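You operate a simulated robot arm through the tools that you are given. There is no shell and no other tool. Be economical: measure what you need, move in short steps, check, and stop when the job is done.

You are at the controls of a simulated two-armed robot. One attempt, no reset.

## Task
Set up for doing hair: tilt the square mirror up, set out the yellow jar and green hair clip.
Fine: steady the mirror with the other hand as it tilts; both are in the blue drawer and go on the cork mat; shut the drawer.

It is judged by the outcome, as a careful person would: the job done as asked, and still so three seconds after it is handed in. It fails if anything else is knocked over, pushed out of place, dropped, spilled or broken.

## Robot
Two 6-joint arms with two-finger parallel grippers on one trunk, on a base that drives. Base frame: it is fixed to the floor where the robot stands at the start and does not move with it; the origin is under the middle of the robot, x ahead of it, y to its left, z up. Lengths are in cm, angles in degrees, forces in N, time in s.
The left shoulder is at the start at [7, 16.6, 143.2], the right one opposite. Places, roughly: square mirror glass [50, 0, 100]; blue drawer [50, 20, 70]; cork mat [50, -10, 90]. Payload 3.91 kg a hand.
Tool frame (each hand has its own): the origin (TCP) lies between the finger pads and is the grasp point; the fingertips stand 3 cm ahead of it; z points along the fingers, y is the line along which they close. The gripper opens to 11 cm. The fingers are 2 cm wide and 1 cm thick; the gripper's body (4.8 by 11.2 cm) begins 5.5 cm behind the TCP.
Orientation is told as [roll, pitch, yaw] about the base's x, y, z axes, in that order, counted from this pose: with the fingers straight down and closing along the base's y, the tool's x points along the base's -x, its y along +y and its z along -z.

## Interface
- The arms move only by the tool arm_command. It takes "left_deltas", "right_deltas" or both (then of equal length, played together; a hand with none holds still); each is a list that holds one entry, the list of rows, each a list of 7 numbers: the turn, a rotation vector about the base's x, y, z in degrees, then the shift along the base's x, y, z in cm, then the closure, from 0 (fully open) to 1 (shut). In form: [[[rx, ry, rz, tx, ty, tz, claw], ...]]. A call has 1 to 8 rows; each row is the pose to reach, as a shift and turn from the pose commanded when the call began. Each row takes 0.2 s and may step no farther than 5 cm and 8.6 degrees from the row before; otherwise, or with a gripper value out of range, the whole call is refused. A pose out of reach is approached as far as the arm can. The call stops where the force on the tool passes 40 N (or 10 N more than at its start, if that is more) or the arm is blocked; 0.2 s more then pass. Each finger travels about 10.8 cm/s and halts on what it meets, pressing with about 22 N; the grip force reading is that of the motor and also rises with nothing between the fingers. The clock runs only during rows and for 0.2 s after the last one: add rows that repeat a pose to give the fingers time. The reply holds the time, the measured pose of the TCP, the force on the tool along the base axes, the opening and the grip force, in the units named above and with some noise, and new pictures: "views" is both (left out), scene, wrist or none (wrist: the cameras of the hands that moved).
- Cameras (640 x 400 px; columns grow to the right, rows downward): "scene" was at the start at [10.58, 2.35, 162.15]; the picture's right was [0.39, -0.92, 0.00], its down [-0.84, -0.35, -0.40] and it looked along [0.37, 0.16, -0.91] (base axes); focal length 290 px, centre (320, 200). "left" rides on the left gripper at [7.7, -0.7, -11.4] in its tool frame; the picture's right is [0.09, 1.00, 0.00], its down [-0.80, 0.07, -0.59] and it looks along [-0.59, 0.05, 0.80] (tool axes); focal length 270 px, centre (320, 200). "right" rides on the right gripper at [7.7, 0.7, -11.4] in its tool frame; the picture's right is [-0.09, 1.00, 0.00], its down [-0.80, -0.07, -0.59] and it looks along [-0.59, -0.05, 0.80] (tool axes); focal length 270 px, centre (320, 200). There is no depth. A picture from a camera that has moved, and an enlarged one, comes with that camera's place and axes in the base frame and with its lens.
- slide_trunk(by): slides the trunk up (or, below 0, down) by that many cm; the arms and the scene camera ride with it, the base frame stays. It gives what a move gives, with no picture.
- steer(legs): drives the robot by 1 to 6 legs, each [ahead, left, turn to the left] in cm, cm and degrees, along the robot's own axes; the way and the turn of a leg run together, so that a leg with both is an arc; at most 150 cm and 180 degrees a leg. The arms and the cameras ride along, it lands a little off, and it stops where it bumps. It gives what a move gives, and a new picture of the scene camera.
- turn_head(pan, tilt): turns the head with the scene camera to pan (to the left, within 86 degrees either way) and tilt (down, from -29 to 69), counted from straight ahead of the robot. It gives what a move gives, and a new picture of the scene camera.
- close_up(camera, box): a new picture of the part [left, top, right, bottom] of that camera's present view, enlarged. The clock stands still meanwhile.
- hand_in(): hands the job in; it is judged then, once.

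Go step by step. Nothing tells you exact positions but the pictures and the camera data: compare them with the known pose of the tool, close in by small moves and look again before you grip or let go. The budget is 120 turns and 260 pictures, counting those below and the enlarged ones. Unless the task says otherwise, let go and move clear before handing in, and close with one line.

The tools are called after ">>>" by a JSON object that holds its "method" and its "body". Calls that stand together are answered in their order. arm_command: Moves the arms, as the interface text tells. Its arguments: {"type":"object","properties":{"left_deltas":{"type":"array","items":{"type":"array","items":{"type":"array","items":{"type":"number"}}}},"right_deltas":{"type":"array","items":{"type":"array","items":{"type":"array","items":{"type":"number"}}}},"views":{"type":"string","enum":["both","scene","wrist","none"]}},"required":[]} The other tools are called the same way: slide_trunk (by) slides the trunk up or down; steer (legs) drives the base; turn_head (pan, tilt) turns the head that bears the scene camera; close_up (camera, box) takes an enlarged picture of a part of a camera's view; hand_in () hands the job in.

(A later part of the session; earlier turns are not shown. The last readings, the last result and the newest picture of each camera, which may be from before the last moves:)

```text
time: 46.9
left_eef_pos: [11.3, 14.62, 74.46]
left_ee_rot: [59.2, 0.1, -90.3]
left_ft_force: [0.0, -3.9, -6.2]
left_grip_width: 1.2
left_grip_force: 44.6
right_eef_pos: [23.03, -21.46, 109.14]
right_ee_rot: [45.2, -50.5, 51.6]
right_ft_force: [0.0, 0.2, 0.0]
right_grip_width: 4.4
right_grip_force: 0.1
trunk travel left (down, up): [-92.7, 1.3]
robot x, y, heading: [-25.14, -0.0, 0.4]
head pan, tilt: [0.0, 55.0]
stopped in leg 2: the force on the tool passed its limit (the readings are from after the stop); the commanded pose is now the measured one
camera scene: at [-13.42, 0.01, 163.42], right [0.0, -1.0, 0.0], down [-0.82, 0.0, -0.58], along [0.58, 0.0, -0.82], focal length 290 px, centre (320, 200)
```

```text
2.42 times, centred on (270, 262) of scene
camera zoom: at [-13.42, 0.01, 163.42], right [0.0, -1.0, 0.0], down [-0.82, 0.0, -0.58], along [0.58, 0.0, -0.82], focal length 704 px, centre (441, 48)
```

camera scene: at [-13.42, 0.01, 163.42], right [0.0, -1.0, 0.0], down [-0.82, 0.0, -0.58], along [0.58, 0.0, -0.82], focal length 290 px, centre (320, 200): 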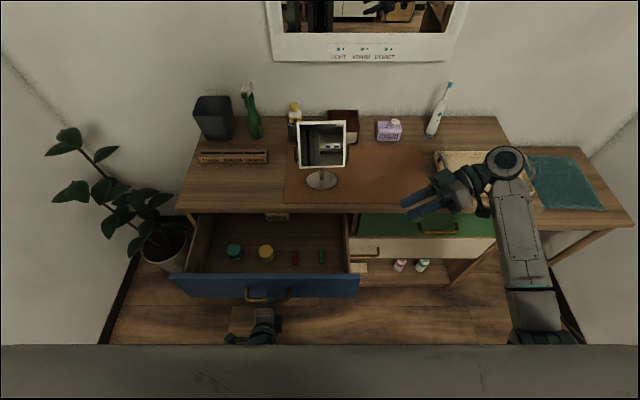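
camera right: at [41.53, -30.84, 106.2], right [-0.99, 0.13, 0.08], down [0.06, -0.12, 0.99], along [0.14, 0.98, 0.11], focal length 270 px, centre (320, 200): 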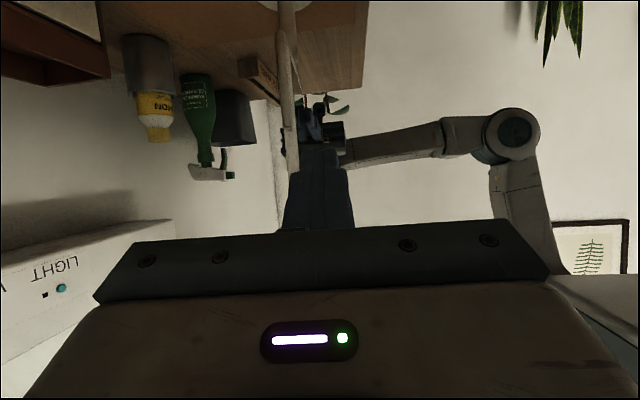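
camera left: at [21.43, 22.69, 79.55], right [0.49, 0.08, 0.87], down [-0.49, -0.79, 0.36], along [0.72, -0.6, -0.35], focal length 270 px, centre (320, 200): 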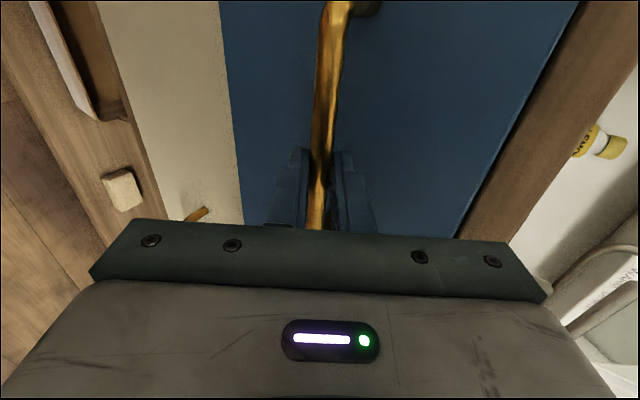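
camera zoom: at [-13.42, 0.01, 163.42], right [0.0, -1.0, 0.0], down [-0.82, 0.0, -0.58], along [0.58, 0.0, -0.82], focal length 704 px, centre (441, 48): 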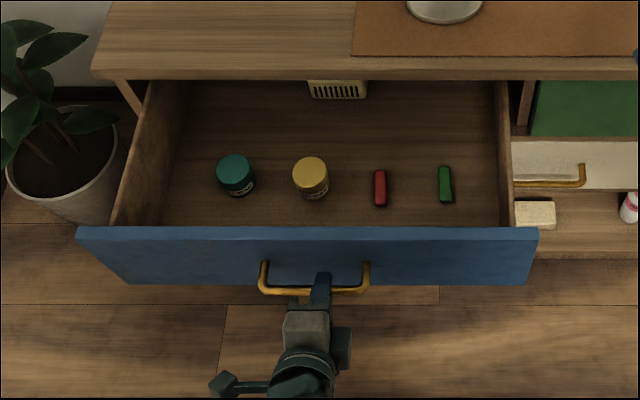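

The drawer is open about 23 cm and both items are fully exposed: yellow jar ≈ (30.3, 18.5), green clip ≈ (30.2, -0.6). I release the handle and back the base off to slide the fingers clear.

>>> {"method": "arm_command", "body": {"left_deltas": [[[0, 0, 0, 0, 0, 0, 0.85], [0, 0, 0, 0, 0, 0, 0.7], [0, 0, 0, 0, 0, 0, 0.6], [0, 0, 0, 0, 0, 0, 0.6]]], "views": "wrist"}}

>>> {"method": "steer", "body": {"legs": [[-7, 0, 0]]}}

```text
time: 47.9
left_eef_pos: [11.54, 14.8, 74.46]
left_ee_rot: [59.2, 0.2, -90.2]
left_ft_force: [-0.2, 0.5, 0.4]
left_grip_width: 4.42
left_grip_force: 0.0
right_eef_pos: [23.57, -21.43, 109.23]
right_ee_rot: [45.4, -50.4, 51.3]
right_ft_force: [-0.3, -0.6, 0.4]
right_grip_width: 4.42
right_grip_force: 0.1
trunk travel left (down, up): [-92.7, 1.3]
robot x, y, heading: [-25.39, 0.18, -0.1]
head pan, tilt: [0.0, 55.0]
camera left: at [1.53, 22.59, 79.93], right [0.51, 0.08, 0.86], down [-0.48, -0.8, 0.36], along [0.72, -0.59, -0.37], focal length 270 px, centre (320, 200)
```

left: 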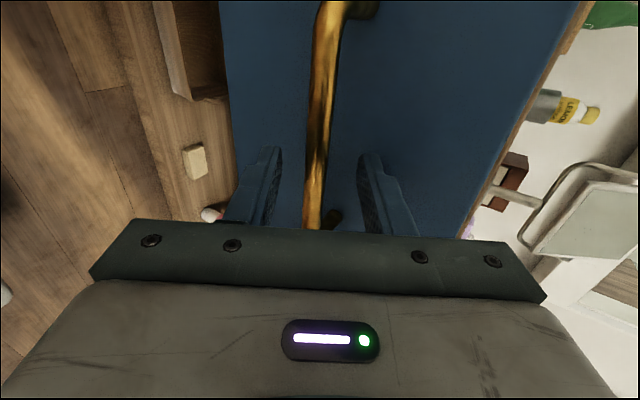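

```text
time: 48.9
left_eef_pos: [5.12, 14.82, 74.41]
left_ee_rot: [59.0, 0.1, -90.1]
left_ft_force: [-0.5, -1.1, 0.2]
left_grip_width: 4.4
left_grip_force: 0.0
right_eef_pos: [17.03, -21.45, 108.88]
right_ee_rot: [45.8, -50.3, 51.1]
right_ft_force: [-0.3, -0.1, 0.2]
right_grip_width: 4.39
right_grip_force: 0.1
trunk travel left (down, up): [-92.7, 1.3]
robot x, y, heading: [-31.84, -0.13, -0.1]
head pan, tilt: [0.0, 55.0]
camera scene: at [-18.93, -0.05, 163.36], right [0.0, -1.0, 0.0], down [-0.82, 0.0, -0.57], along [0.57, 0.0, -0.82], focal length 290 px, centre (320, 200)
```

scene: 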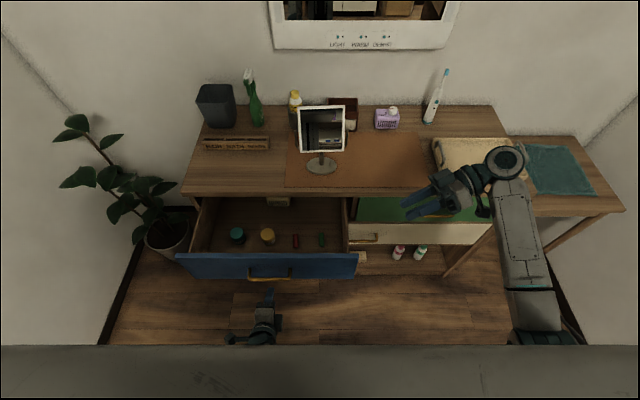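

>>> {"method": "arm_command", "body": {"left_deltas": [[[0, 0, 0, 0, 0, 4.5, 0.6], [0, 0, 0, 0, 0, 9, 0.6], [0, 8, 0, 1, 0, 13, 0.5], [0, 16, 0, 3, 0, 16, 0.3], [0, 24, 0, 6, 0, 17, 0.2], [0, 32, 0, 9, 0, 17, 0.2], [0, 40, 0, 12, 0, 17, 0.2], [0, 48, 0, 13, 0, 17, 0.2]]], "views": "none"}}

>>> {"method": "arm_command", "body": {"left_deltas": [[[0, 6, 0, 0, 0, 0, 0.2], [0, 11, 0, 0, 0, 0, 0.2]]], "views": "none"}}

>>> {"method": "steer", "body": {"legs": [[12, 0, 0]]}}

>>> {"method": "close_up", "body": {"camera": "left", "box": [0, 0, 640, 400]}}

```text
time: 50.7
left_eef_pos: [16.44, 29.17, 93.28]
left_ee_rot: [11.1, -4.8, -91.1]
left_ft_force: [-0.5, 0.6, -0.2]
left_grip_width: 8.83
left_grip_force: 0.0
left hand out of reach, approached as far as the arm can: row 1, 2, 3, 4, 5, 6, 7, 8
right_eef_pos: [16.74, -21.16, 109.04]
right_ee_rot: [45.4, -50.3, 51.4]
right_ft_force: [-0.3, 0.4, 0.0]
right_grip_width: 4.41
right_grip_force: 0.2
trunk travel left (down, up): [-92.7, 1.3]
robot x, y, heading: [-32.09, 0.08, 0.1]
head pan, tilt: [0.0, 55.0]
```

```text
time: 51.3
left_eef_pos: [16.54, 28.86, 93.18]
left_ee_rot: [0.1, -5.2, -90.4]
left_ft_force: [0.4, 0.2, 0.6]
left_grip_width: 8.79
left_grip_force: 0.1
right_eef_pos: [16.76, -21.32, 109.08]
right_ee_rot: [45.5, -50.3, 51.3]
right_ft_force: [0.4, -0.3, 0.0]
right_grip_width: 4.38
right_grip_force: 0.0
trunk travel left (down, up): [-92.7, 1.3]
robot x, y, heading: [-32.01, -0.08, 0.1]
head pan, tilt: [0.0, 55.0]
```

```text
time: 52.5
left_eef_pos: [28.39, 28.66, 93.34]
left_ee_rot: [0.4, -5.0, -90.3]
left_ft_force: [-0.7, 0.3, -0.2]
left_grip_width: 8.81
left_grip_force: 0.0
right_eef_pos: [28.4, -21.44, 109.24]
right_ee_rot: [45.3, -50.5, 51.6]
right_ft_force: [-0.8, 0.0, 0.4]
right_grip_width: 4.39
right_grip_force: 0.2
trunk travel left (down, up): [-92.7, 1.3]
robot x, y, heading: [-20.13, -0.04, 0.2]
head pan, tilt: [0.0, 55.0]
camera scene: at [-8.03, 0.02, 163.46], right [0.0, -1.0, 0.0], down [-0.82, 0.0, -0.57], along [0.57, 0.0, -0.82], focal length 290 px, centre (320, 200)
```

scene: 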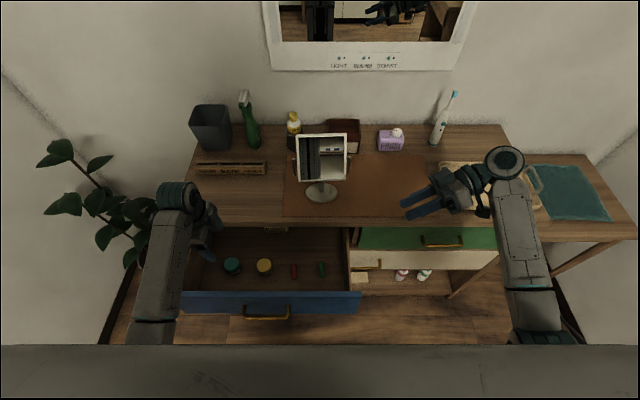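

```text
1.00 times, centred on (320, 200) of left
camera zoom: at [27.64, 37.56, 104.08], right [1.0, 0.08, 0.0], down [0.06, -0.74, 0.66], along [0.05, -0.66, -0.75], focal length 270 px, centre (320, 200)
```

zoom: 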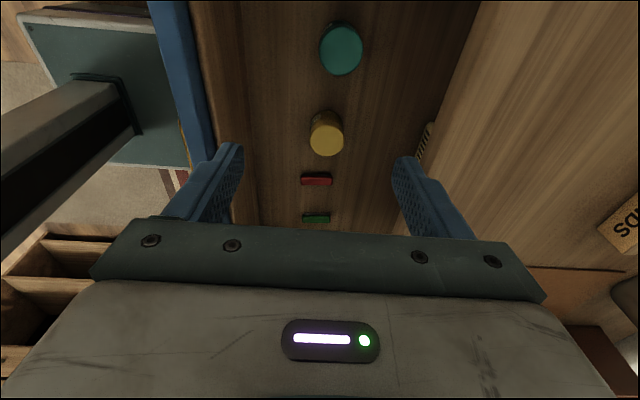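

The jar comes out at (29.8, 18.9) with its lid at z ≈ 70.3. I move above it, straighten the hand and check.

>>> {"method": "arm_command", "body": {"left_deltas": [[[2.5, 0, 0, 0.4, -3, 0, 0.2], [5, 0, 0, 0.8, -6, -2, 0.2], [5, 0, 0, 1.2, -9, -5, 0.2], [5, 0, 0, 1.3, -9.8, -8, 0.2], [5, 0, 0, 1.3, -9.8, -12, 0.2], [5, 0, 0, 1.3, -9.8, -14, 0.2]]]}}

>>> {"method": "close_up", "body": {"camera": "scene", "box": [160, 190, 380, 325]}}

```text
time: 53.9
left_eef_pos: [28.57, 30.08, 80.63]
left_ee_rot: [0.8, -6.4, -90.4]
left_ft_force: [0.5, -0.7, 0.5]
left_grip_width: 8.78
left_grip_force: 0.0
left hand out of reach, approached as far as the arm can: row 1, 2, 3, 4, 5, 6
right_eef_pos: [28.58, -21.43, 109.04]
right_ee_rot: [45.5, -50.4, 51.5]
right_ft_force: [-0.6, 0.4, -0.4]
right_grip_width: 4.39
right_grip_force: 0.1
trunk travel left (down, up): [-92.7, 1.3]
robot x, y, heading: [-20.16, 0.26, 0.0]
head pan, tilt: [0.0, 55.0]
camera scene: at [-7.68, 0.05, 163.43], right [0.0, -1.0, 0.0], down [-0.82, 0.0, -0.57], along [0.57, 0.0, -0.82], focal length 290 px, centre (320, 200)
camera left: at [27.8, 39.03, 91.17], right [1.0, 0.08, 0.0], down [0.06, -0.73, 0.68], along [0.06, -0.68, -0.73], focal length 270 px, centre (320, 200)
```

scene: 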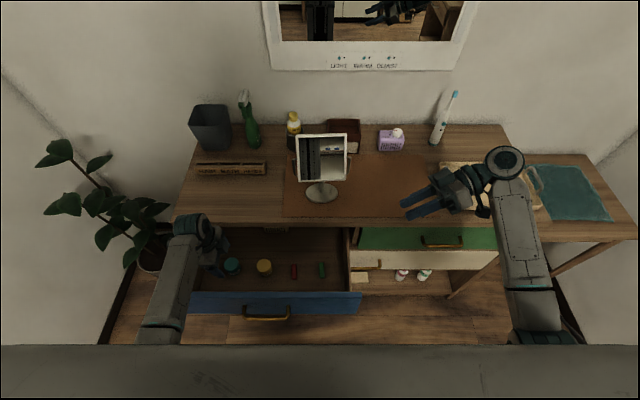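
left: 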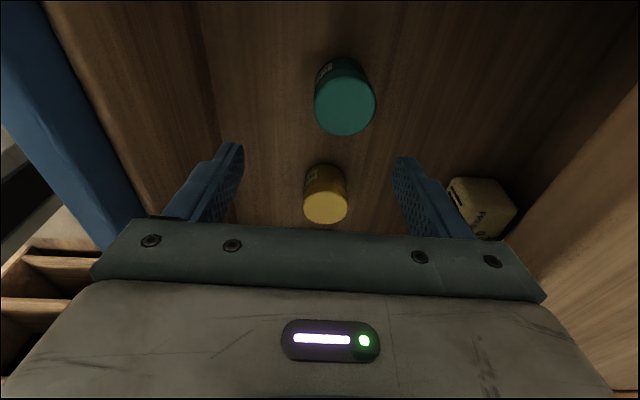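

```text
2.91 times, centred on (270, 258) of scene
camera zoom: at [-7.68, 0.05, 163.43], right [0.0, -1.0, 0.0], down [-0.82, 0.0, -0.57], along [0.57, 0.0, -0.82], focal length 844 px, centre (466, 33)
```

zoom: 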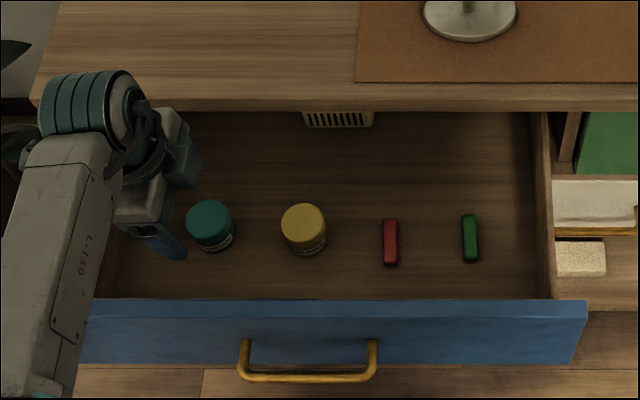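

The hand did not follow to the jar (the arm seems stuck in an awkward posture). I raise it first and see what it does.

>>> {"method": "arm_command", "body": {"left_deltas": [[[0, 0, 0, 0, 0, 4, 0.2], [0, 0, 0, 0, 0, 8, 0.2], [0, 0, 0, 0, 0, 12, 0.2], [0, 0, 0, 0, 4, 12, 0.2]]], "views": "none"}}

```text
time: 54.9
left_eef_pos: [28.66, 34.35, 92.59]
left_ee_rot: [0.8, -6.5, -90.4]
left_ft_force: [-0.4, 0.2, 0.3]
left_grip_width: 8.82
left_grip_force: 0.1
right_eef_pos: [28.53, -21.09, 109.12]
right_ee_rot: [45.2, -50.2, 51.5]
right_ft_force: [-0.3, 0.2, -0.8]
right_grip_width: 4.4
right_grip_force: 0.0
trunk travel left (down, up): [-92.7, 1.3]
robot x, y, heading: [-20.03, -0.15, 0.1]
head pan, tilt: [0.0, 55.0]
```

It tracks again, so the limit is wrist-related. I return the left hand toward its natural yaw (0), where it has good reach.

>>> {"method": "arm_command", "body": {"left_deltas": [[[0, 0, 8.5, 0, -0.5, 0, 0.2], [0, 0, 17, 0, -1, 0, 0.2], [0, 0, 25.5, 0, -1.5, 0, 0.2], [0, 0, 34, 0, -2, 0, 0.2], [0, 0, 42.5, 0, -2.5, 0, 0.2], [0, 0, 51, 0, -3, 0, 0.2], [0, 0, 59.5, 0, -3.5, 0, 0.2], [0, 0, 68, 0, -4, 0, 0.2]]], "views": "none"}}

>>> {"method": "arm_command", "body": {"left_deltas": [[[0, 0, 7.5, 0, 0, 0, 0.2], [0, 0, 15, 0, 0, 0, 0.2], [0, 0, 22, 0, -2, 0, 0.2], [0, 0, 22, 0, -5, 0, 0.2], [0, 0, 22, 0, -8, 0, 0.2]]]}}

```text
time: 56.7
left_eef_pos: [28.13, 31.44, 93.15]
left_ee_rot: [0.2, -6.5, -22.3]
left_ft_force: [0.4, 0.2, 0.2]
left_grip_width: 8.78
left_grip_force: 0.0
left hand out of reach, approached as far as the arm can: row 7, 8
right_eef_pos: [28.59, -21.33, 109.2]
right_ee_rot: [45.2, -50.4, 51.4]
right_ft_force: [0.3, 1.1, 0.0]
right_grip_width: 4.42
right_grip_force: 0.0
trunk travel left (down, up): [-92.7, 1.3]
robot x, y, heading: [-20.21, -0.14, -0.1]
head pan, tilt: [0.0, 55.0]
```

```text
time: 57.9
left_eef_pos: [30.33, 32.09, 90.07]
left_ee_rot: [-1.8, -6.4, -9.3]
left_ft_force: [0.4, -1.0, 0.2]
left_grip_width: 8.78
left_grip_force: 0.1
left hand out of reach, approached as far as the arm can: row 1, 2, 3, 4, 5
right_eef_pos: [28.58, -21.44, 108.99]
right_ee_rot: [45.5, -50.4, 51.4]
right_ft_force: [0.6, -0.1, 0.8]
right_grip_width: 4.43
right_grip_force: 0.0
trunk travel left (down, up): [-92.7, 1.3]
robot x, y, heading: [-20.09, -0.26, -0.2]
head pan, tilt: [0.0, 55.0]
camera scene: at [-7.64, -0.01, 163.42], right [0.0, -1.0, 0.0], down [-0.82, 0.0, -0.57], along [0.57, 0.0, -0.82], focal length 290 px, centre (320, 200)
camera left: at [21.54, 33.2, 100.65], right [0.08, 1.0, -0.04], down [0.74, -0.03, 0.68], along [0.67, -0.08, -0.74], focal length 270 px, centre (320, 200)
```

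scene: 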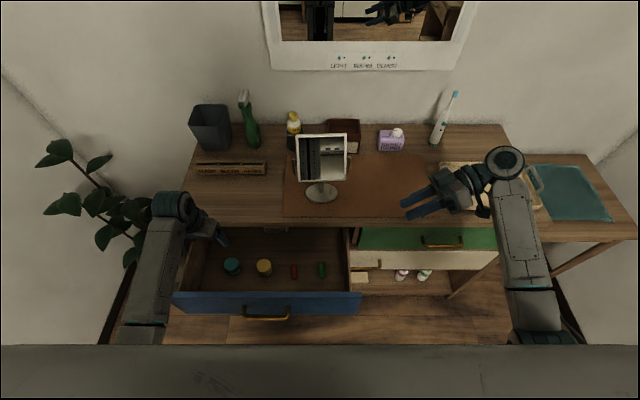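
left: 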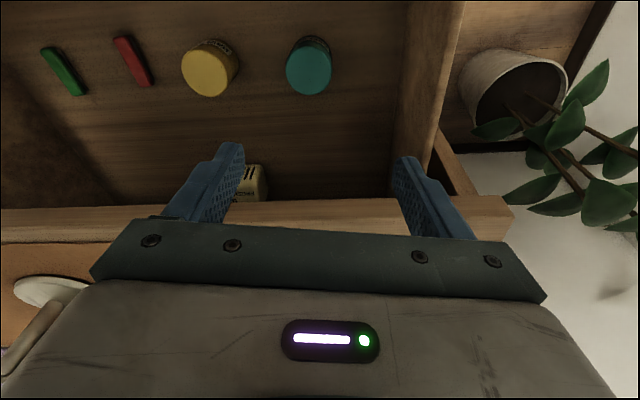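

High up and close in is outside the vertical-hand envelope. Backing the base 10 cm gives the arm a longer reach to work with.

>>> {"method": "steer", "body": {"legs": [[-11, 0, 0]]}}

>>> {"method": "arm_command", "body": {"left_deltas": [[[0, 0, 0, 2, 0, 0, 0.2], [0, 0, 0, 5, 0, 0, 0.2], [0, 2, 0, 8, 0, 0, 0.2], [0, 4, 3, 10, -2, 0, 0.2], [0, 6, 6, 11, -5, 0, 0.2], [0, 6, 9, 11, -8, 0, 0.2], [0, 6, 9, 11, -11, 0, 0.2]]]}}

```text
time: 59.1
left_eef_pos: [19.69, 31.85, 89.95]
left_ee_rot: [-1.8, -6.1, -9.4]
left_ft_force: [0.0, -0.3, 0.7]
left_grip_width: 8.8
left_grip_force: 0.1
right_eef_pos: [18.05, -21.47, 109.02]
right_ee_rot: [45.4, -50.4, 51.1]
right_ft_force: [-0.2, -0.5, 0.0]
right_grip_width: 4.4
right_grip_force: 0.1
trunk travel left (down, up): [-92.7, 1.3]
robot x, y, heading: [-30.9, -0.33, -0.3]
head pan, tilt: [0.0, 55.0]
camera scene: at [-18.27, -0.03, 163.4], right [0.0, -1.0, 0.0], down [-0.82, 0.0, -0.57], along [0.57, 0.0, -0.82], focal length 290 px, centre (320, 200)
```

scene: 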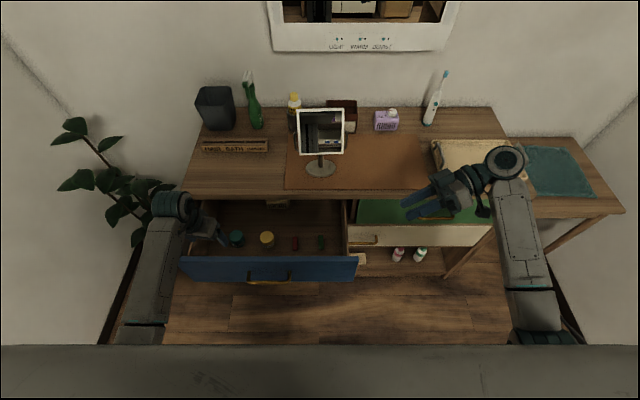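

```text
time: 60.7
left_eef_pos: [31.45, 30.39, 88.02]
left_ee_rot: [-7.7, -1.3, -4.2]
left_ft_force: [0.0, 0.5, 0.2]
left_grip_width: 8.8
left_grip_force: 0.0
left hand out of reach, approached as far as the arm can: row 2, 3, 4, 5, 6, 7
right_eef_pos: [17.61, -21.65, 109.14]
right_ee_rot: [45.5, -50.5, 51.2]
right_ft_force: [-0.3, 0.3, 0.6]
right_grip_width: 4.41
right_grip_force: 0.0
trunk travel left (down, up): [-92.7, 1.3]
robot x, y, heading: [-30.87, -0.19, -0.3]
head pan, tilt: [0.0, 55.0]
camera scene: at [-18.65, -0.1, 163.43], right [0.0, -1.0, 0.0], down [-0.82, 0.0, -0.57], along [0.57, 0.0, -0.82], focal length 290 px, centre (320, 200)
camera left: at [23.66, 31.94, 99.28], right [-0.01, 0.99, -0.13], down [0.8, 0.09, 0.6], along [0.6, -0.1, -0.79], focal length 270 px, centre (320, 200)
```

scene: 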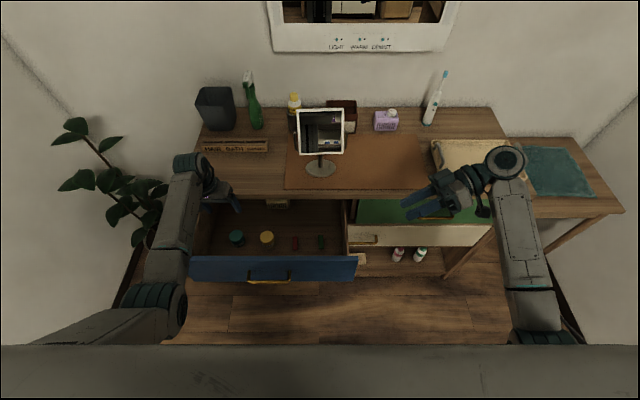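
left: 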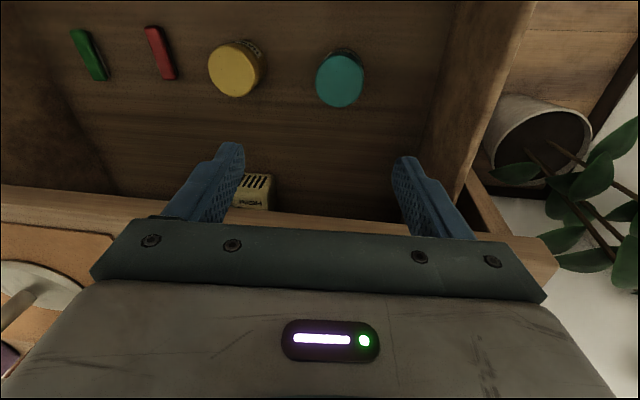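

The arms work best toward their own sides, so I'll shift the base to the right: that puts the left hand over the jar.

>>> {"method": "steer", "body": {"legs": [[0, -12, 0]]}}

>>> {"method": "arm_command", "body": {"left_deltas": [[[3, 0, 0, -0.5, 0, 0, 0.2], [6, 0, 2, -1, 0, -2, 0.2], [7.5, 1, 4, -1.5, 0, -4, 0.2], [7.5, 1, 4, -1.5, 0, -6, 0.2], [7.5, 1, 4, -1.5, 0, -6, 0.2]]]}}

>>> {"method": "close_up", "body": {"camera": "scene", "box": [160, 180, 380, 315]}}

```text
time: 62.0
left_eef_pos: [31.45, 18.96, 87.85]
left_ee_rot: [-7.7, -1.2, -4.1]
left_ft_force: [-0.2, 0.7, -0.1]
left_grip_width: 8.83
left_grip_force: 0.1
right_eef_pos: [17.64, -33.08, 109.18]
right_ee_rot: [45.3, -50.5, 51.3]
right_ft_force: [0.1, -0.6, 0.1]
right_grip_width: 4.41
right_grip_force: 0.0
trunk travel left (down, up): [-92.7, 1.3]
robot x, y, heading: [-31.41, -11.92, -0.1]
head pan, tilt: [0.0, 55.0]
camera scene: at [-18.64, -11.49, 163.43], right [0.0, -1.0, 0.0], down [-0.82, 0.0, -0.57], along [0.57, 0.0, -0.82], focal length 290 px, centre (320, 200)
```

scene: 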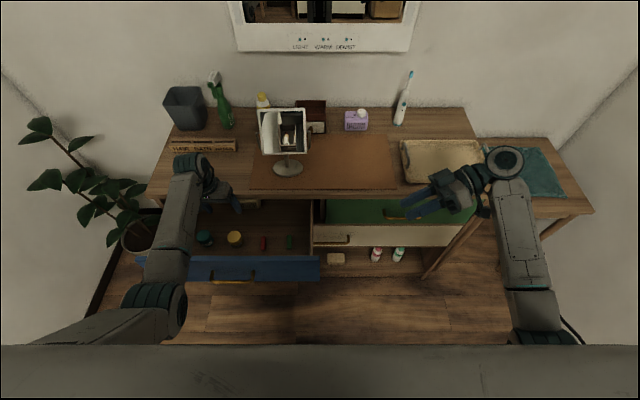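

```text
time: 63.1
left_eef_pos: [28.63, 24.17, 81.82]
left_ee_rot: [-4.3, -0.6, -0.8]
left_ft_force: [-1.0, 0.3, -1.0]
left_grip_width: 8.8
left_grip_force: 0.1
left hand out of reach, approached as far as the arm can: row 1, 2, 3, 4, 5
right_eef_pos: [17.54, -33.23, 109.12]
right_ee_rot: [45.3, -50.4, 51.3]
right_ft_force: [0.1, 0.9, 0.1]
right_grip_width: 4.4
right_grip_force: 0.0
trunk travel left (down, up): [-92.7, 1.3]
robot x, y, heading: [-31.36, -11.69, -0.1]
head pan, tilt: [0.0, 55.0]
camera scene: at [-18.66, -11.73, 163.43], right [0.0, -1.0, 0.0], down [-0.82, 0.0, -0.57], along [0.57, 0.0, -0.82], focal length 290 px, centre (320, 200)
camera left: at [20.93, 24.44, 93.28], right [-0.07, 0.99, -0.07], down [0.8, 0.1, 0.6], along [0.6, -0.01, -0.8], focal length 270 px, centre (320, 200)
```

scene: 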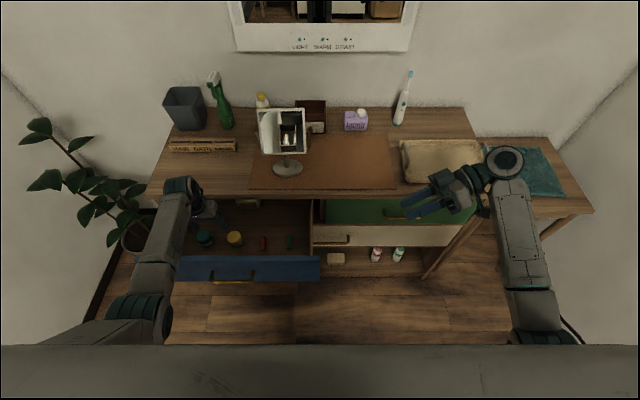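
left: 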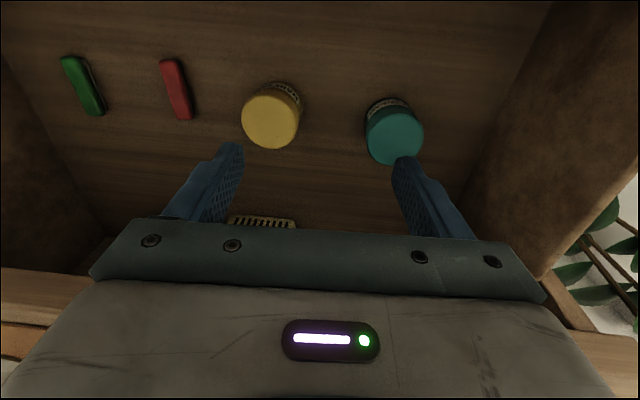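

```text
2.91 times, centred on (270, 248) of scene
camera zoom: at [-18.66, -11.73, 163.43], right [0.0, -1.0, 0.0], down [-0.82, 0.0, -0.57], along [0.57, 0.0, -0.82], focal length 844 px, centre (466, 62)
```

zoom: 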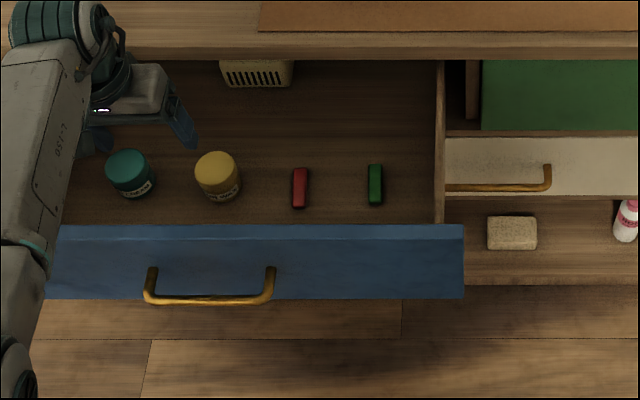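

I try returning to a pose like the comfortable starting one (relative to the base) to see whether the arm frees up.

>>> {"method": "arm_command", "body": {"left_deltas": [[[0, 0, 0, 1, 0, 4, 0.2], [1, 0, 0, 2, 0, 8, 0.2], [2, 0, 0, 3, 0, 12, 0.2], [4, 0, 0, 3, 0, 16, 0.2], [4, 0, 0, 3, 0, 18, 0.2]]], "views": "none"}}

>>> {"method": "arm_command", "body": {"left_deltas": [[[0, 0, 0, 0, -2, 0, 0.2], [0, 0, 0, 0, -4, 0, 0.2], [0, 0, 0, 0, -7, 0, 0.2]]], "views": "none"}}

```text
time: 64.3
left_eef_pos: [33.1, 27.24, 99.44]
left_ee_rot: [-0.7, -0.3, -3.2]
left_ft_force: [0.7, -0.1, 0.8]
left_grip_width: 8.78
left_grip_force: 0.0
left hand out of reach, approached as far as the arm can: row 1, 2, 3, 4, 5
right_eef_pos: [17.54, -33.3, 109.09]
right_ee_rot: [45.3, -50.5, 51.3]
right_ft_force: [0.1, 0.8, -0.6]
right_grip_width: 4.39
right_grip_force: 0.1
trunk travel left (down, up): [-92.7, 1.3]
robot x, y, heading: [-30.94, -11.61, -0.1]
head pan, tilt: [0.0, 55.0]
```

```text
time: 65.2
left_eef_pos: [33.56, 25.53, 98.94]
left_ee_rot: [-2.0, -0.7, -3.7]
left_ft_force: [-0.1, -0.5, -0.1]
left_grip_width: 8.78
left_grip_force: 0.1
left hand out of reach, approached as far as the arm can: row 1, 2, 3
right_eef_pos: [17.6, -33.45, 109.07]
right_ee_rot: [45.3, -50.5, 51.1]
right_ft_force: [0.0, -0.1, -0.2]
right_grip_width: 4.38
right_grip_force: 0.0
trunk travel left (down, up): [-92.7, 1.3]
robot x, y, heading: [-31.23, -11.63, 0.1]
head pan, tilt: [0.0, 55.0]
```

>>> {"method": "turn_head", "body": {"pan": 20, "tilt": 55}}

>>> {"method": "close_up", "body": {"camera": "scene", "box": [100, 100, 420, 345]}}

```text
time: 66.0
left_eef_pos: [33.53, 25.73, 98.95]
left_ee_rot: [-2.1, -0.7, -3.8]
left_ft_force: [0.0, 0.4, -0.9]
left_grip_width: 8.8
left_grip_force: 0.1
right_eef_pos: [17.63, -33.43, 109.18]
right_ee_rot: [45.4, -50.4, 51.3]
right_ft_force: [0.1, 0.0, -0.1]
right_grip_width: 4.38
right_grip_force: 0.0
trunk travel left (down, up): [-92.7, 1.3]
robot x, y, heading: [-30.62, -11.9, 0.1]
head pan, tilt: [20.0, 55.0]
camera scene: at [-19.09, -9.34, 163.43], right [0.34, -0.94, 0.0], down [-0.77, -0.28, -0.57], along [0.54, 0.19, -0.82], focal length 290 px, centre (320, 200)
```

scene: 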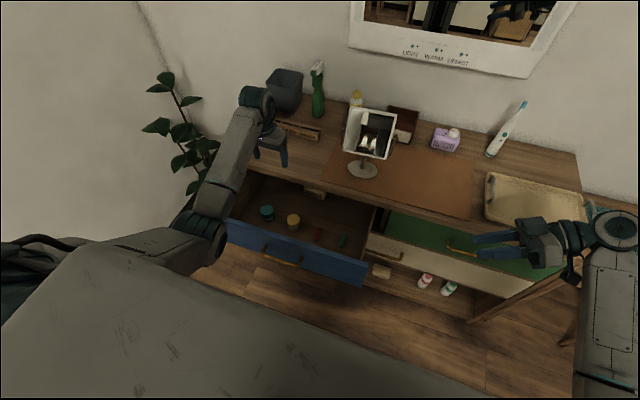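

```text
1.63 times, centred on (260, 222) of scene
camera zoom: at [-19.09, -9.34, 163.43], right [0.34, -0.94, 0.0], down [-0.77, -0.28, -0.57], along [0.54, 0.19, -0.82], focal length 474 px, centre (418, 163)
```

zoom: 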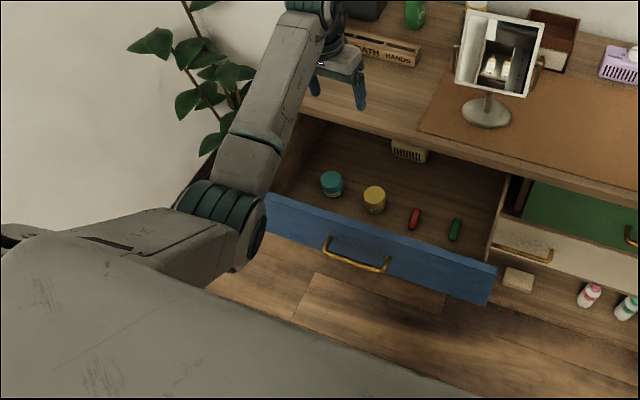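

>>> {"method": "arm_command", "body": {"left_deltas": [[[0, 0, 8, 0, 0, 0, 0.2], [0, 0, 16, 0, 0, 0, 0.2], [0, 0, 24, 0, 0, 0, 0.2]]], "views": "none"}}

>>> {"method": "arm_command", "body": {"left_deltas": [[[0, 0, -8, 0, 0, 0, 0.2], [0, 0, -16, 0, 0, 0, 0.2], [0, 0, -24, 0, 0, 0, 0.2], [0, 0, -32, 0, -1, 0, 0.2], [0, 0, -40, 0, -2, 0, 0.2]]], "views": "none"}}

```text
time: 66.8
left_eef_pos: [33.48, 25.62, 99.11]
left_ee_rot: [-2.2, -0.7, -3.7]
left_ft_force: [0.1, 0.4, 0.1]
left_grip_width: 8.81
left_grip_force: 0.2
left hand out of reach, approached as far as the arm can: row 1, 2, 3
right_eef_pos: [17.57, -33.35, 109.23]
right_ee_rot: [45.4, -50.6, 51.2]
right_ft_force: [-0.1, 0.4, 0.3]
right_grip_width: 4.41
right_grip_force: 0.1
trunk travel left (down, up): [-92.7, 1.3]
robot x, y, heading: [-31.37, -12.2, -0.2]
head pan, tilt: [20.0, 55.0]
```

```text
time: 68.0
left_eef_pos: [32.73, 24.79, 98.97]
left_ee_rot: [-2.5, -1.3, -43.8]
left_ft_force: [-0.6, 0.3, -0.7]
left_grip_width: 8.8
left_grip_force: 0.1
left hand out of reach, approached as far as the arm can: row 4, 5
right_eef_pos: [17.54, -33.35, 109.19]
right_ee_rot: [45.3, -50.5, 51.2]
right_ft_force: [-0.2, 0.1, -0.2]
right_grip_width: 4.42
right_grip_force: 0.1
trunk travel left (down, up): [-92.7, 1.3]
robot x, y, heading: [-30.73, -11.8, -0.2]
head pan, tilt: [20.0, 55.0]
```

The wrist has wound up to one end of its range, but leaning inward with yaw -90 should be comfortable. I'll use a 25° inward lean for the picks.

>>> {"method": "arm_command", "body": {"left_deltas": [[[0, 0, -8, 0, 0, 0, 0.2], [0, 0, -16, -0.5, 0, 0, 0.2], [0, 0, -24, -1, 0, 0, 0.2], [0, 0, -32, -1.5, 0, 0, 0.2], [0, 0, -40, -2, 0, -1, 0.2], [0, 0, -46, -2.5, 0, -2, 0.2]]], "views": "none"}}

>>> {"method": "arm_command", "body": {"left_deltas": [[[-8, 0, 0, 0, 0, -1, 0.2], [-16, 0, 0, 0, -1, -2, 0.2], [-23, 0, 0, 0, -2, -3, 0.2], [-23, 0, 0, 0, -4, -5, 0.2], [-23, 0, 0, 0, -5.5, -8, 0.2], [-23, 0, 0, 0, -5.5, -10, 0.2]]]}}

```text
time: 69.4
left_eef_pos: [29.78, 25.7, 97.19]
left_ee_rot: [-1.9, -1.3, -89.8]
left_ft_force: [-0.3, -0.1, -0.7]
left_grip_width: 8.83
left_grip_force: 0.0
left hand out of reach, approached as far as the arm can: row 1, 2, 3, 4, 5, 6
right_eef_pos: [17.48, -33.31, 109.21]
right_ee_rot: [45.4, -50.5, 51.3]
right_ft_force: [0.7, -0.4, 0.9]
right_grip_width: 4.41
right_grip_force: 0.0
trunk travel left (down, up): [-92.7, 1.3]
robot x, y, heading: [-31.23, -11.7, -0.2]
head pan, tilt: [20.0, 55.0]
```

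```text
time: 70.8
left_eef_pos: [29.83, 20.04, 87.35]
left_ee_rot: [-2.3, -23.7, -89.7]
left_ft_force: [-0.2, 0.4, -0.7]
left_grip_width: 8.8
left_grip_force: 0.0
right_eef_pos: [17.61, -33.3, 109.12]
right_ee_rot: [45.4, -50.4, 51.2]
right_ft_force: [-0.7, -0.4, 0.4]
right_grip_width: 4.4
right_grip_force: 0.1
trunk travel left (down, up): [-92.7, 1.3]
robot x, y, heading: [-31.03, -11.74, -0.1]
head pan, tilt: [20.0, 55.0]
camera scene: at [-19.04, -9.25, 163.43], right [0.34, -0.94, 0.0], down [-0.77, -0.28, -0.57], along [0.54, 0.19, -0.82], focal length 290 px, centre (320, 200)
camera left: at [29.55, 31.73, 94.75], right [0.99, 0.07, -0.07], down [0.1, -0.5, 0.86], along [0.03, -0.87, -0.5], focal length 270 px, centre (320, 200)
```

scene: 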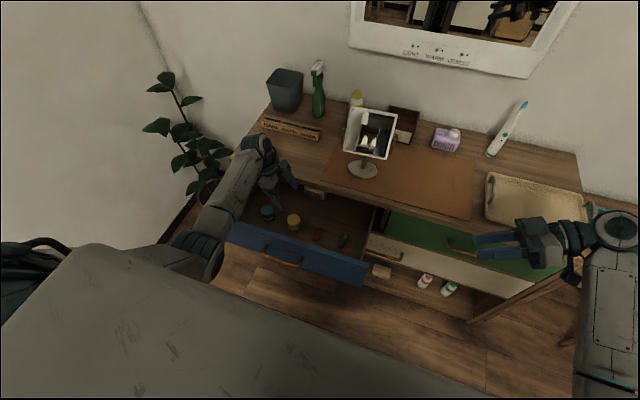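
left: 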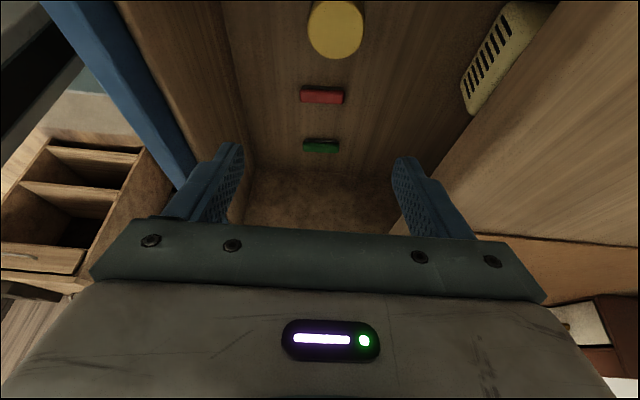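

The arm tracks well here, and the jar is confirmed at (30.1, 19.0). I descend, pausing to check above the jar.

>>> {"method": "arm_command", "body": {"left_deltas": [[[0, 0, 0, 0.1, -0.3, -4, 0.2], [0, 0, 0, 0.2, -0.6, -8, 0.2], [0, 0, 0, 0.25, -0.8, -11, 0.2], [0, 0, 0, 0.25, -0.8, -13, 0.2]]]}}

>>> {"method": "close_up", "body": {"camera": "scene", "box": [200, 160, 400, 300]}}

```text
time: 71.8
left_eef_pos: [30.03, 19.21, 74.25]
left_ee_rot: [-2.2, -23.7, -89.7]
left_ft_force: [0.1, -1.1, 0.1]
left_grip_width: 8.79
left_grip_force: 0.0
right_eef_pos: [17.67, -33.39, 109.21]
right_ee_rot: [45.4, -50.4, 51.1]
right_ft_force: [0.6, -0.4, 0.4]
right_grip_width: 4.41
right_grip_force: 0.0
trunk travel left (down, up): [-92.7, 1.3]
robot x, y, heading: [-30.94, -11.77, 0.1]
head pan, tilt: [20.0, 55.0]
camera scene: at [-18.96, -9.37, 163.42], right [0.34, -0.94, 0.0], down [-0.77, -0.28, -0.57], along [0.54, 0.2, -0.82], focal length 290 px, centre (320, 200)
camera left: at [29.77, 30.91, 81.63], right [0.99, 0.07, -0.07], down [0.1, -0.5, 0.86], along [0.03, -0.87, -0.5], focal length 270 px, centre (320, 200)
```

scene: 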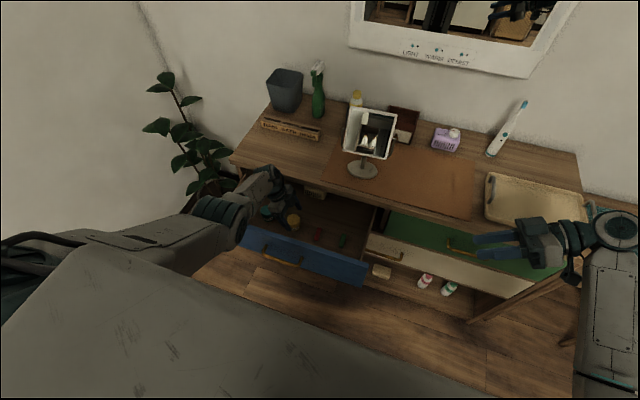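
left: 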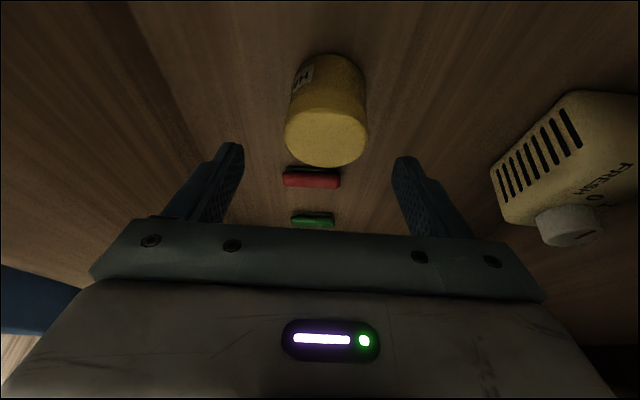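

```text
2.86 times, centred on (300, 230) of scene
camera zoom: at [-18.96, -9.37, 163.42], right [0.34, -0.94, 0.0], down [-0.77, -0.28, -0.57], along [0.54, 0.2, -0.82], focal length 829 px, centre (377, 114)
```

zoom: 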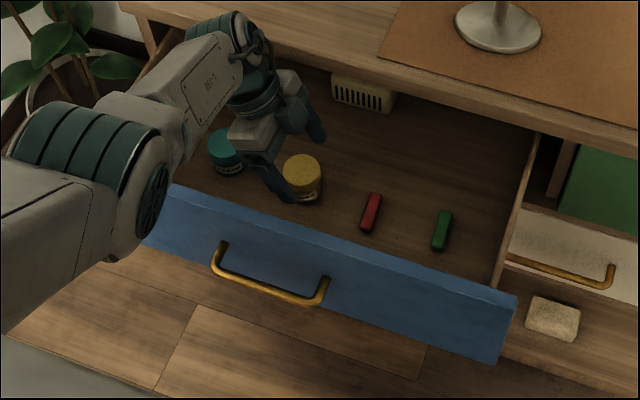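

>>> {"method": "arm_command", "body": {"left_deltas": [[[0, 0, 0, 0.1, 0, -2, 0.2], [0, 0, 0, 0.15, 0, -4, 0.2], [0, 0, 0, 0.15, 0, -5, 0.3], [0, 0, 0, 0.15, 0, -5, 0.45], [0, 0, 0, 0.15, 0, -5, 0.45]]], "views": "wrist"}}

```text
time: 73.0
left_eef_pos: [28.85, 18.89, 72.42]
left_ee_rot: [-2.2, -23.7, -89.7]
left_ft_force: [-0.2, 0.2, -0.6]
left_grip_width: 6.04
left_grip_force: 0.0
left hand out of reach, approached as far as the arm can: row 1, 2, 3, 4, 5
right_eef_pos: [17.52, -33.28, 109.03]
right_ee_rot: [45.2, -50.5, 51.3]
right_ft_force: [0.3, -0.1, 0.2]
right_grip_width: 4.41
right_grip_force: 0.0
trunk travel left (down, up): [-92.7, 1.3]
robot x, y, heading: [-30.99, -11.99, -0.2]
head pan, tilt: [20.0, 55.0]
camera left: at [28.7, 30.59, 79.86], right [1.0, 0.07, -0.07], down [0.1, -0.5, 0.86], along [0.03, -0.87, -0.5], focal length 270 px, centre (320, 200)
```

left: 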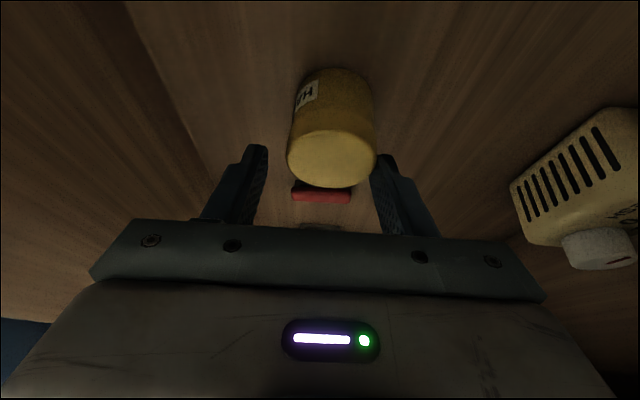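

The arm runs out of reach here by a little. I lift, pull the hand back, drive the base 8 cm forward and come down again.

>>> {"method": "arm_command", "body": {"left_deltas": [[[0, 0, 0, 0, 0, 4, 0.2], [0, 0, 0, 0, 0, 8, 0.2], [0, 0, 0, 0, 0, 13, 0.2], [0, 0, 0, -3, 0, 15, 0.2], [0, 0, 0, -7, 0, 15, 0.2]]], "views": "none"}}

>>> {"method": "steer", "body": {"legs": [[8, 0, 0]]}}

```text
time: 74.2
left_eef_pos: [22.04, 18.89, 87.73]
left_ee_rot: [-2.1, -23.7, -89.7]
left_ft_force: [0.8, 0.2, -0.2]
left_grip_width: 8.81
left_grip_force: 0.1
right_eef_pos: [17.42, -33.3, 109.18]
right_ee_rot: [45.2, -50.5, 51.3]
right_ft_force: [-1.1, -0.3, -1.0]
right_grip_width: 4.42
right_grip_force: 0.1
trunk travel left (down, up): [-92.7, 1.3]
robot x, y, heading: [-30.95, -11.9, 0.1]
head pan, tilt: [20.0, 55.0]
```

```text
time: 75.2
left_eef_pos: [29.63, 18.96, 87.82]
left_ee_rot: [-1.9, -23.7, -89.8]
left_ft_force: [-0.8, -0.2, 0.5]
left_grip_width: 8.83
left_grip_force: 0.0
right_eef_pos: [24.9, -33.27, 109.42]
right_ee_rot: [45.0, -50.6, 51.5]
right_ft_force: [-0.9, -0.9, 0.5]
right_grip_width: 4.41
right_grip_force: 0.1
trunk travel left (down, up): [-92.7, 1.3]
robot x, y, heading: [-23.05, -11.84, -0.2]
head pan, tilt: [20.0, 55.0]
camera scene: at [-11.88, -9.35, 163.5], right [0.34, -0.94, 0.0], down [-0.77, -0.28, -0.58], along [0.54, 0.2, -0.82], focal length 290 px, centre (320, 200)
```

scene: 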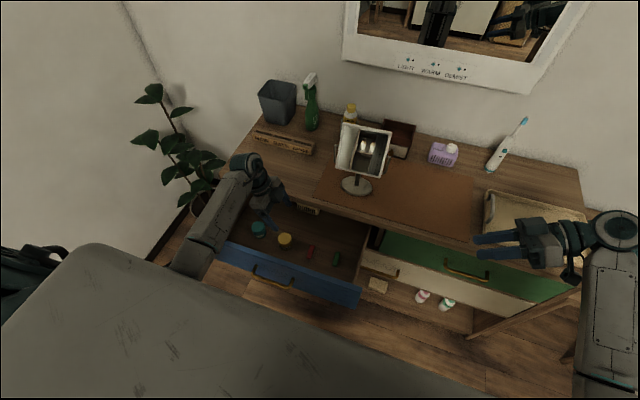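

>>> {"method": "arm_command", "body": {"left_deltas": [[[0, 0, 0, 0.2, 0, -4, 0.2], [0, 0, 0, 0.4, 0.1, -8, 0.2], [0, 0, 0, 0.6, 0.1, -12, 0.2], [0, 0, 0, 0.6, 0.1, -14, 0.2]]], "views": "wrist"}}

```text
time: 76.2
left_eef_pos: [30.68, 19.06, 73.49]
left_ee_rot: [-2.2, -23.5, -89.8]
left_ft_force: [-0.3, 1.0, 0.3]
left_grip_width: 8.79
left_grip_force: 0.1
right_eef_pos: [25.53, -33.31, 109.06]
right_ee_rot: [45.4, -50.5, 51.2]
right_ft_force: [-0.2, 0.2, -0.7]
right_grip_width: 4.37
right_grip_force: 0.2
trunk travel left (down, up): [-92.7, 1.3]
robot x, y, heading: [-23.44, -11.62, -0.0]
head pan, tilt: [20.0, 55.0]
camera left: at [30.48, 30.81, 80.93], right [0.99, 0.07, -0.07], down [0.1, -0.5, 0.86], along [0.03, -0.87, -0.5], focal length 270 px, centre (320, 200)
```

left: 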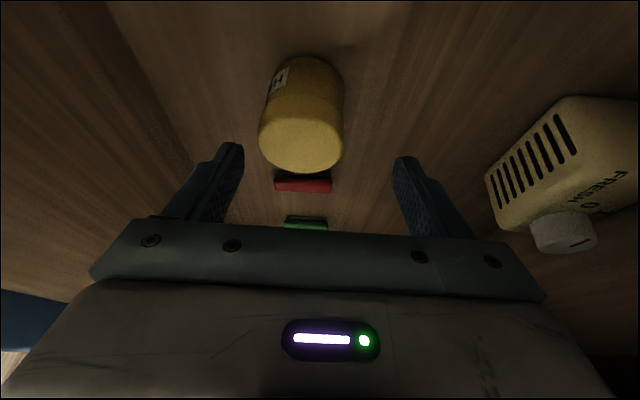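

>>> {"method": "arm_command", "body": {"left_deltas": [[[0, 0, 0, -0.9, -0.1, -1, 0.2], [0, 0, 0, -0.9, -0.1, -3, 0.2], [0, 0, 0, -0.9, -0.1, -4.2, 0.25], [0, 0, 0, -0.9, -0.1, -4.2, 0.4]]], "views": "wrist"}}

>>> {"method": "close_up", "body": {"camera": "scene", "box": [220, 170, 380, 290]}}

```text
time: 77.2
left_eef_pos: [29.83, 18.85, 69.32]
left_ee_rot: [-2.3, -23.8, -89.7]
left_ft_force: [0.6, 0.3, 0.4]
left_grip_width: 6.59
left_grip_force: 0.0
right_eef_pos: [25.53, -33.42, 109.06]
right_ee_rot: [45.4, -50.5, 51.2]
right_ft_force: [-1.0, -0.1, 0.4]
right_grip_width: 4.39
right_grip_force: 0.1
trunk travel left (down, up): [-92.7, 1.3]
robot x, y, heading: [-23.45, -11.81, 0.1]
head pan, tilt: [20.0, 55.0]
camera left: at [29.51, 30.54, 76.72], right [0.99, 0.07, -0.07], down [0.1, -0.5, 0.86], along [0.03, -0.87, -0.5], focal length 270 px, centre (320, 200)
```

left: 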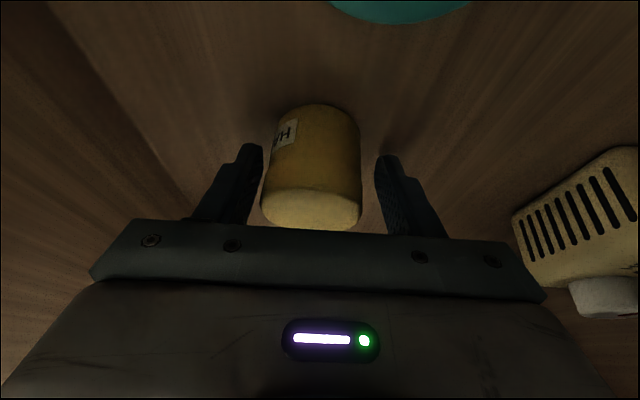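

```text
3.33 times, centred on (300, 230) of scene
camera zoom: at [-11.2, -9.35, 163.43], right [0.34, -0.94, 0.0], down [-0.77, -0.28, -0.57], along [0.54, 0.2, -0.82], focal length 968 px, centre (387, 100)
```

zoom: 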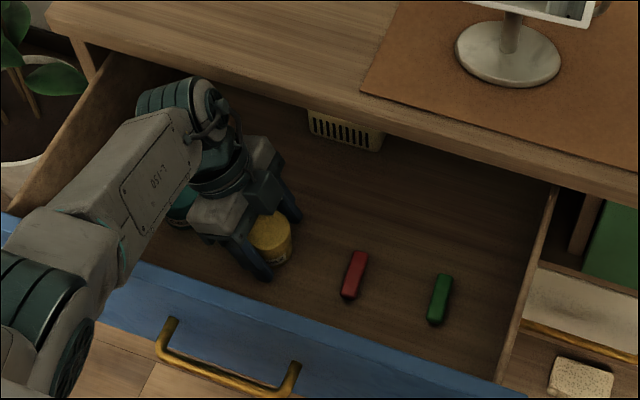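

The jar is centred between the fingers. I grip and lift.

>>> {"method": "arm_command", "body": {"left_deltas": [[[0, 0, 0, -0.15, 0, 0, 0.5], [0, 0, 0, -0.15, 0, 0, 0.58], [0, 0, 0, -0.15, 0, 0, 0.75], [0, 0, 0, -0.15, 0, 0, 0.75], [0, 0, 0, -0.15, 0, 2, 0.75], [0, 0, 0, -0.15, 0, 5, 0.75]]], "views": "wrist"}}

```text
time: 78.6
left_eef_pos: [29.6, 18.93, 74.44]
left_ee_rot: [-2.2, -23.7, -89.7]
left_ft_force: [-0.9, -0.5, -1.1]
left_grip_width: 4.86
left_grip_force: 21.1
right_eef_pos: [25.45, -33.4, 109.14]
right_ee_rot: [45.3, -50.5, 51.4]
right_ft_force: [-0.4, -0.6, -0.2]
right_grip_width: 4.39
right_grip_force: 0.0
trunk travel left (down, up): [-92.7, 1.3]
robot x, y, heading: [-23.1, -11.74, -0.2]
head pan, tilt: [20.0, 55.0]
camera left: at [29.29, 30.64, 81.9], right [1.0, 0.07, -0.07], down [0.1, -0.5, 0.86], along [0.03, -0.87, -0.5], focal length 270 px, centre (320, 200)
```

left: 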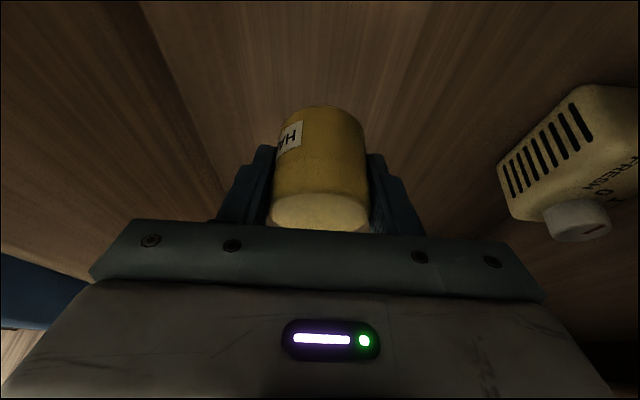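

Jar held (4.9 cm). I lift it clear, then drive right so the left hand comes over the right part of the mat, away from the mirror.

>>> {"method": "arm_command", "body": {"left_deltas": [[[0, 0, 0, 0, 0, 4, 0.75], [0, 0, 0, 0, 0, 8, 0.75], [0, 0, 0, 0, 0, 12, 0.75], [0, 0, 0, 0, 0, 16, 0.75], [0, 0, 0, 0, 0, 19, 0.75]]], "views": "none"}}

>>> {"method": "steer", "body": {"legs": [[0, -25, 0], [0, -24, 0]]}}

```text
time: 79.8
left_eef_pos: [29.69, 18.92, 93.43]
left_ee_rot: [-2.3, -23.7, -89.7]
left_ft_force: [0.1, 0.1, -1.7]
left_grip_width: 4.9
left_grip_force: 22.0
right_eef_pos: [25.43, -33.3, 109.14]
right_ee_rot: [45.5, -50.5, 51.2]
right_ft_force: [-0.6, 0.0, -0.8]
right_grip_width: 4.4
right_grip_force: 0.2
trunk travel left (down, up): [-92.7, 1.3]
robot x, y, heading: [-23.16, -12.03, 0.3]
head pan, tilt: [20.0, 55.0]
```

```text
time: 83.0
left_eef_pos: [29.51, -29.86, 93.22]
left_ee_rot: [-2.2, -23.8, -89.6]
left_ft_force: [0.1, -0.2, -2.0]
left_grip_width: 4.88
left_grip_force: 22.2
right_eef_pos: [25.38, -82.13, 109.16]
right_ee_rot: [45.3, -50.5, 51.5]
right_ft_force: [0.2, -0.1, -0.2]
right_grip_width: 4.41
right_grip_force: 0.1
trunk travel left (down, up): [-92.7, 1.3]
robot x, y, heading: [-23.02, -61.36, -0.0]
head pan, tilt: [20.0, 55.0]
camera scene: at [-11.28, -58.03, 163.42], right [0.34, -0.94, 0.0], down [-0.77, -0.28, -0.57], along [0.54, 0.19, -0.82], focal length 290 px, centre (320, 200)
```

scene: 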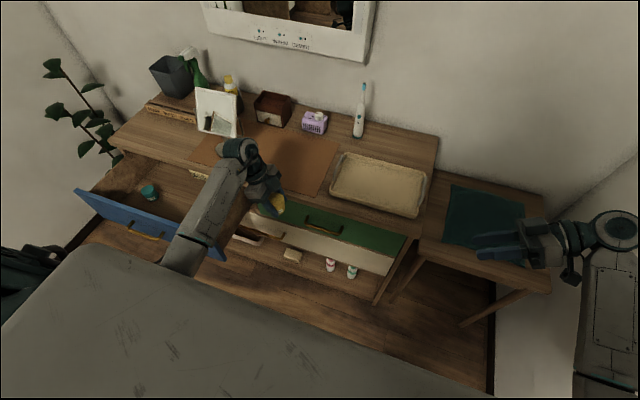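

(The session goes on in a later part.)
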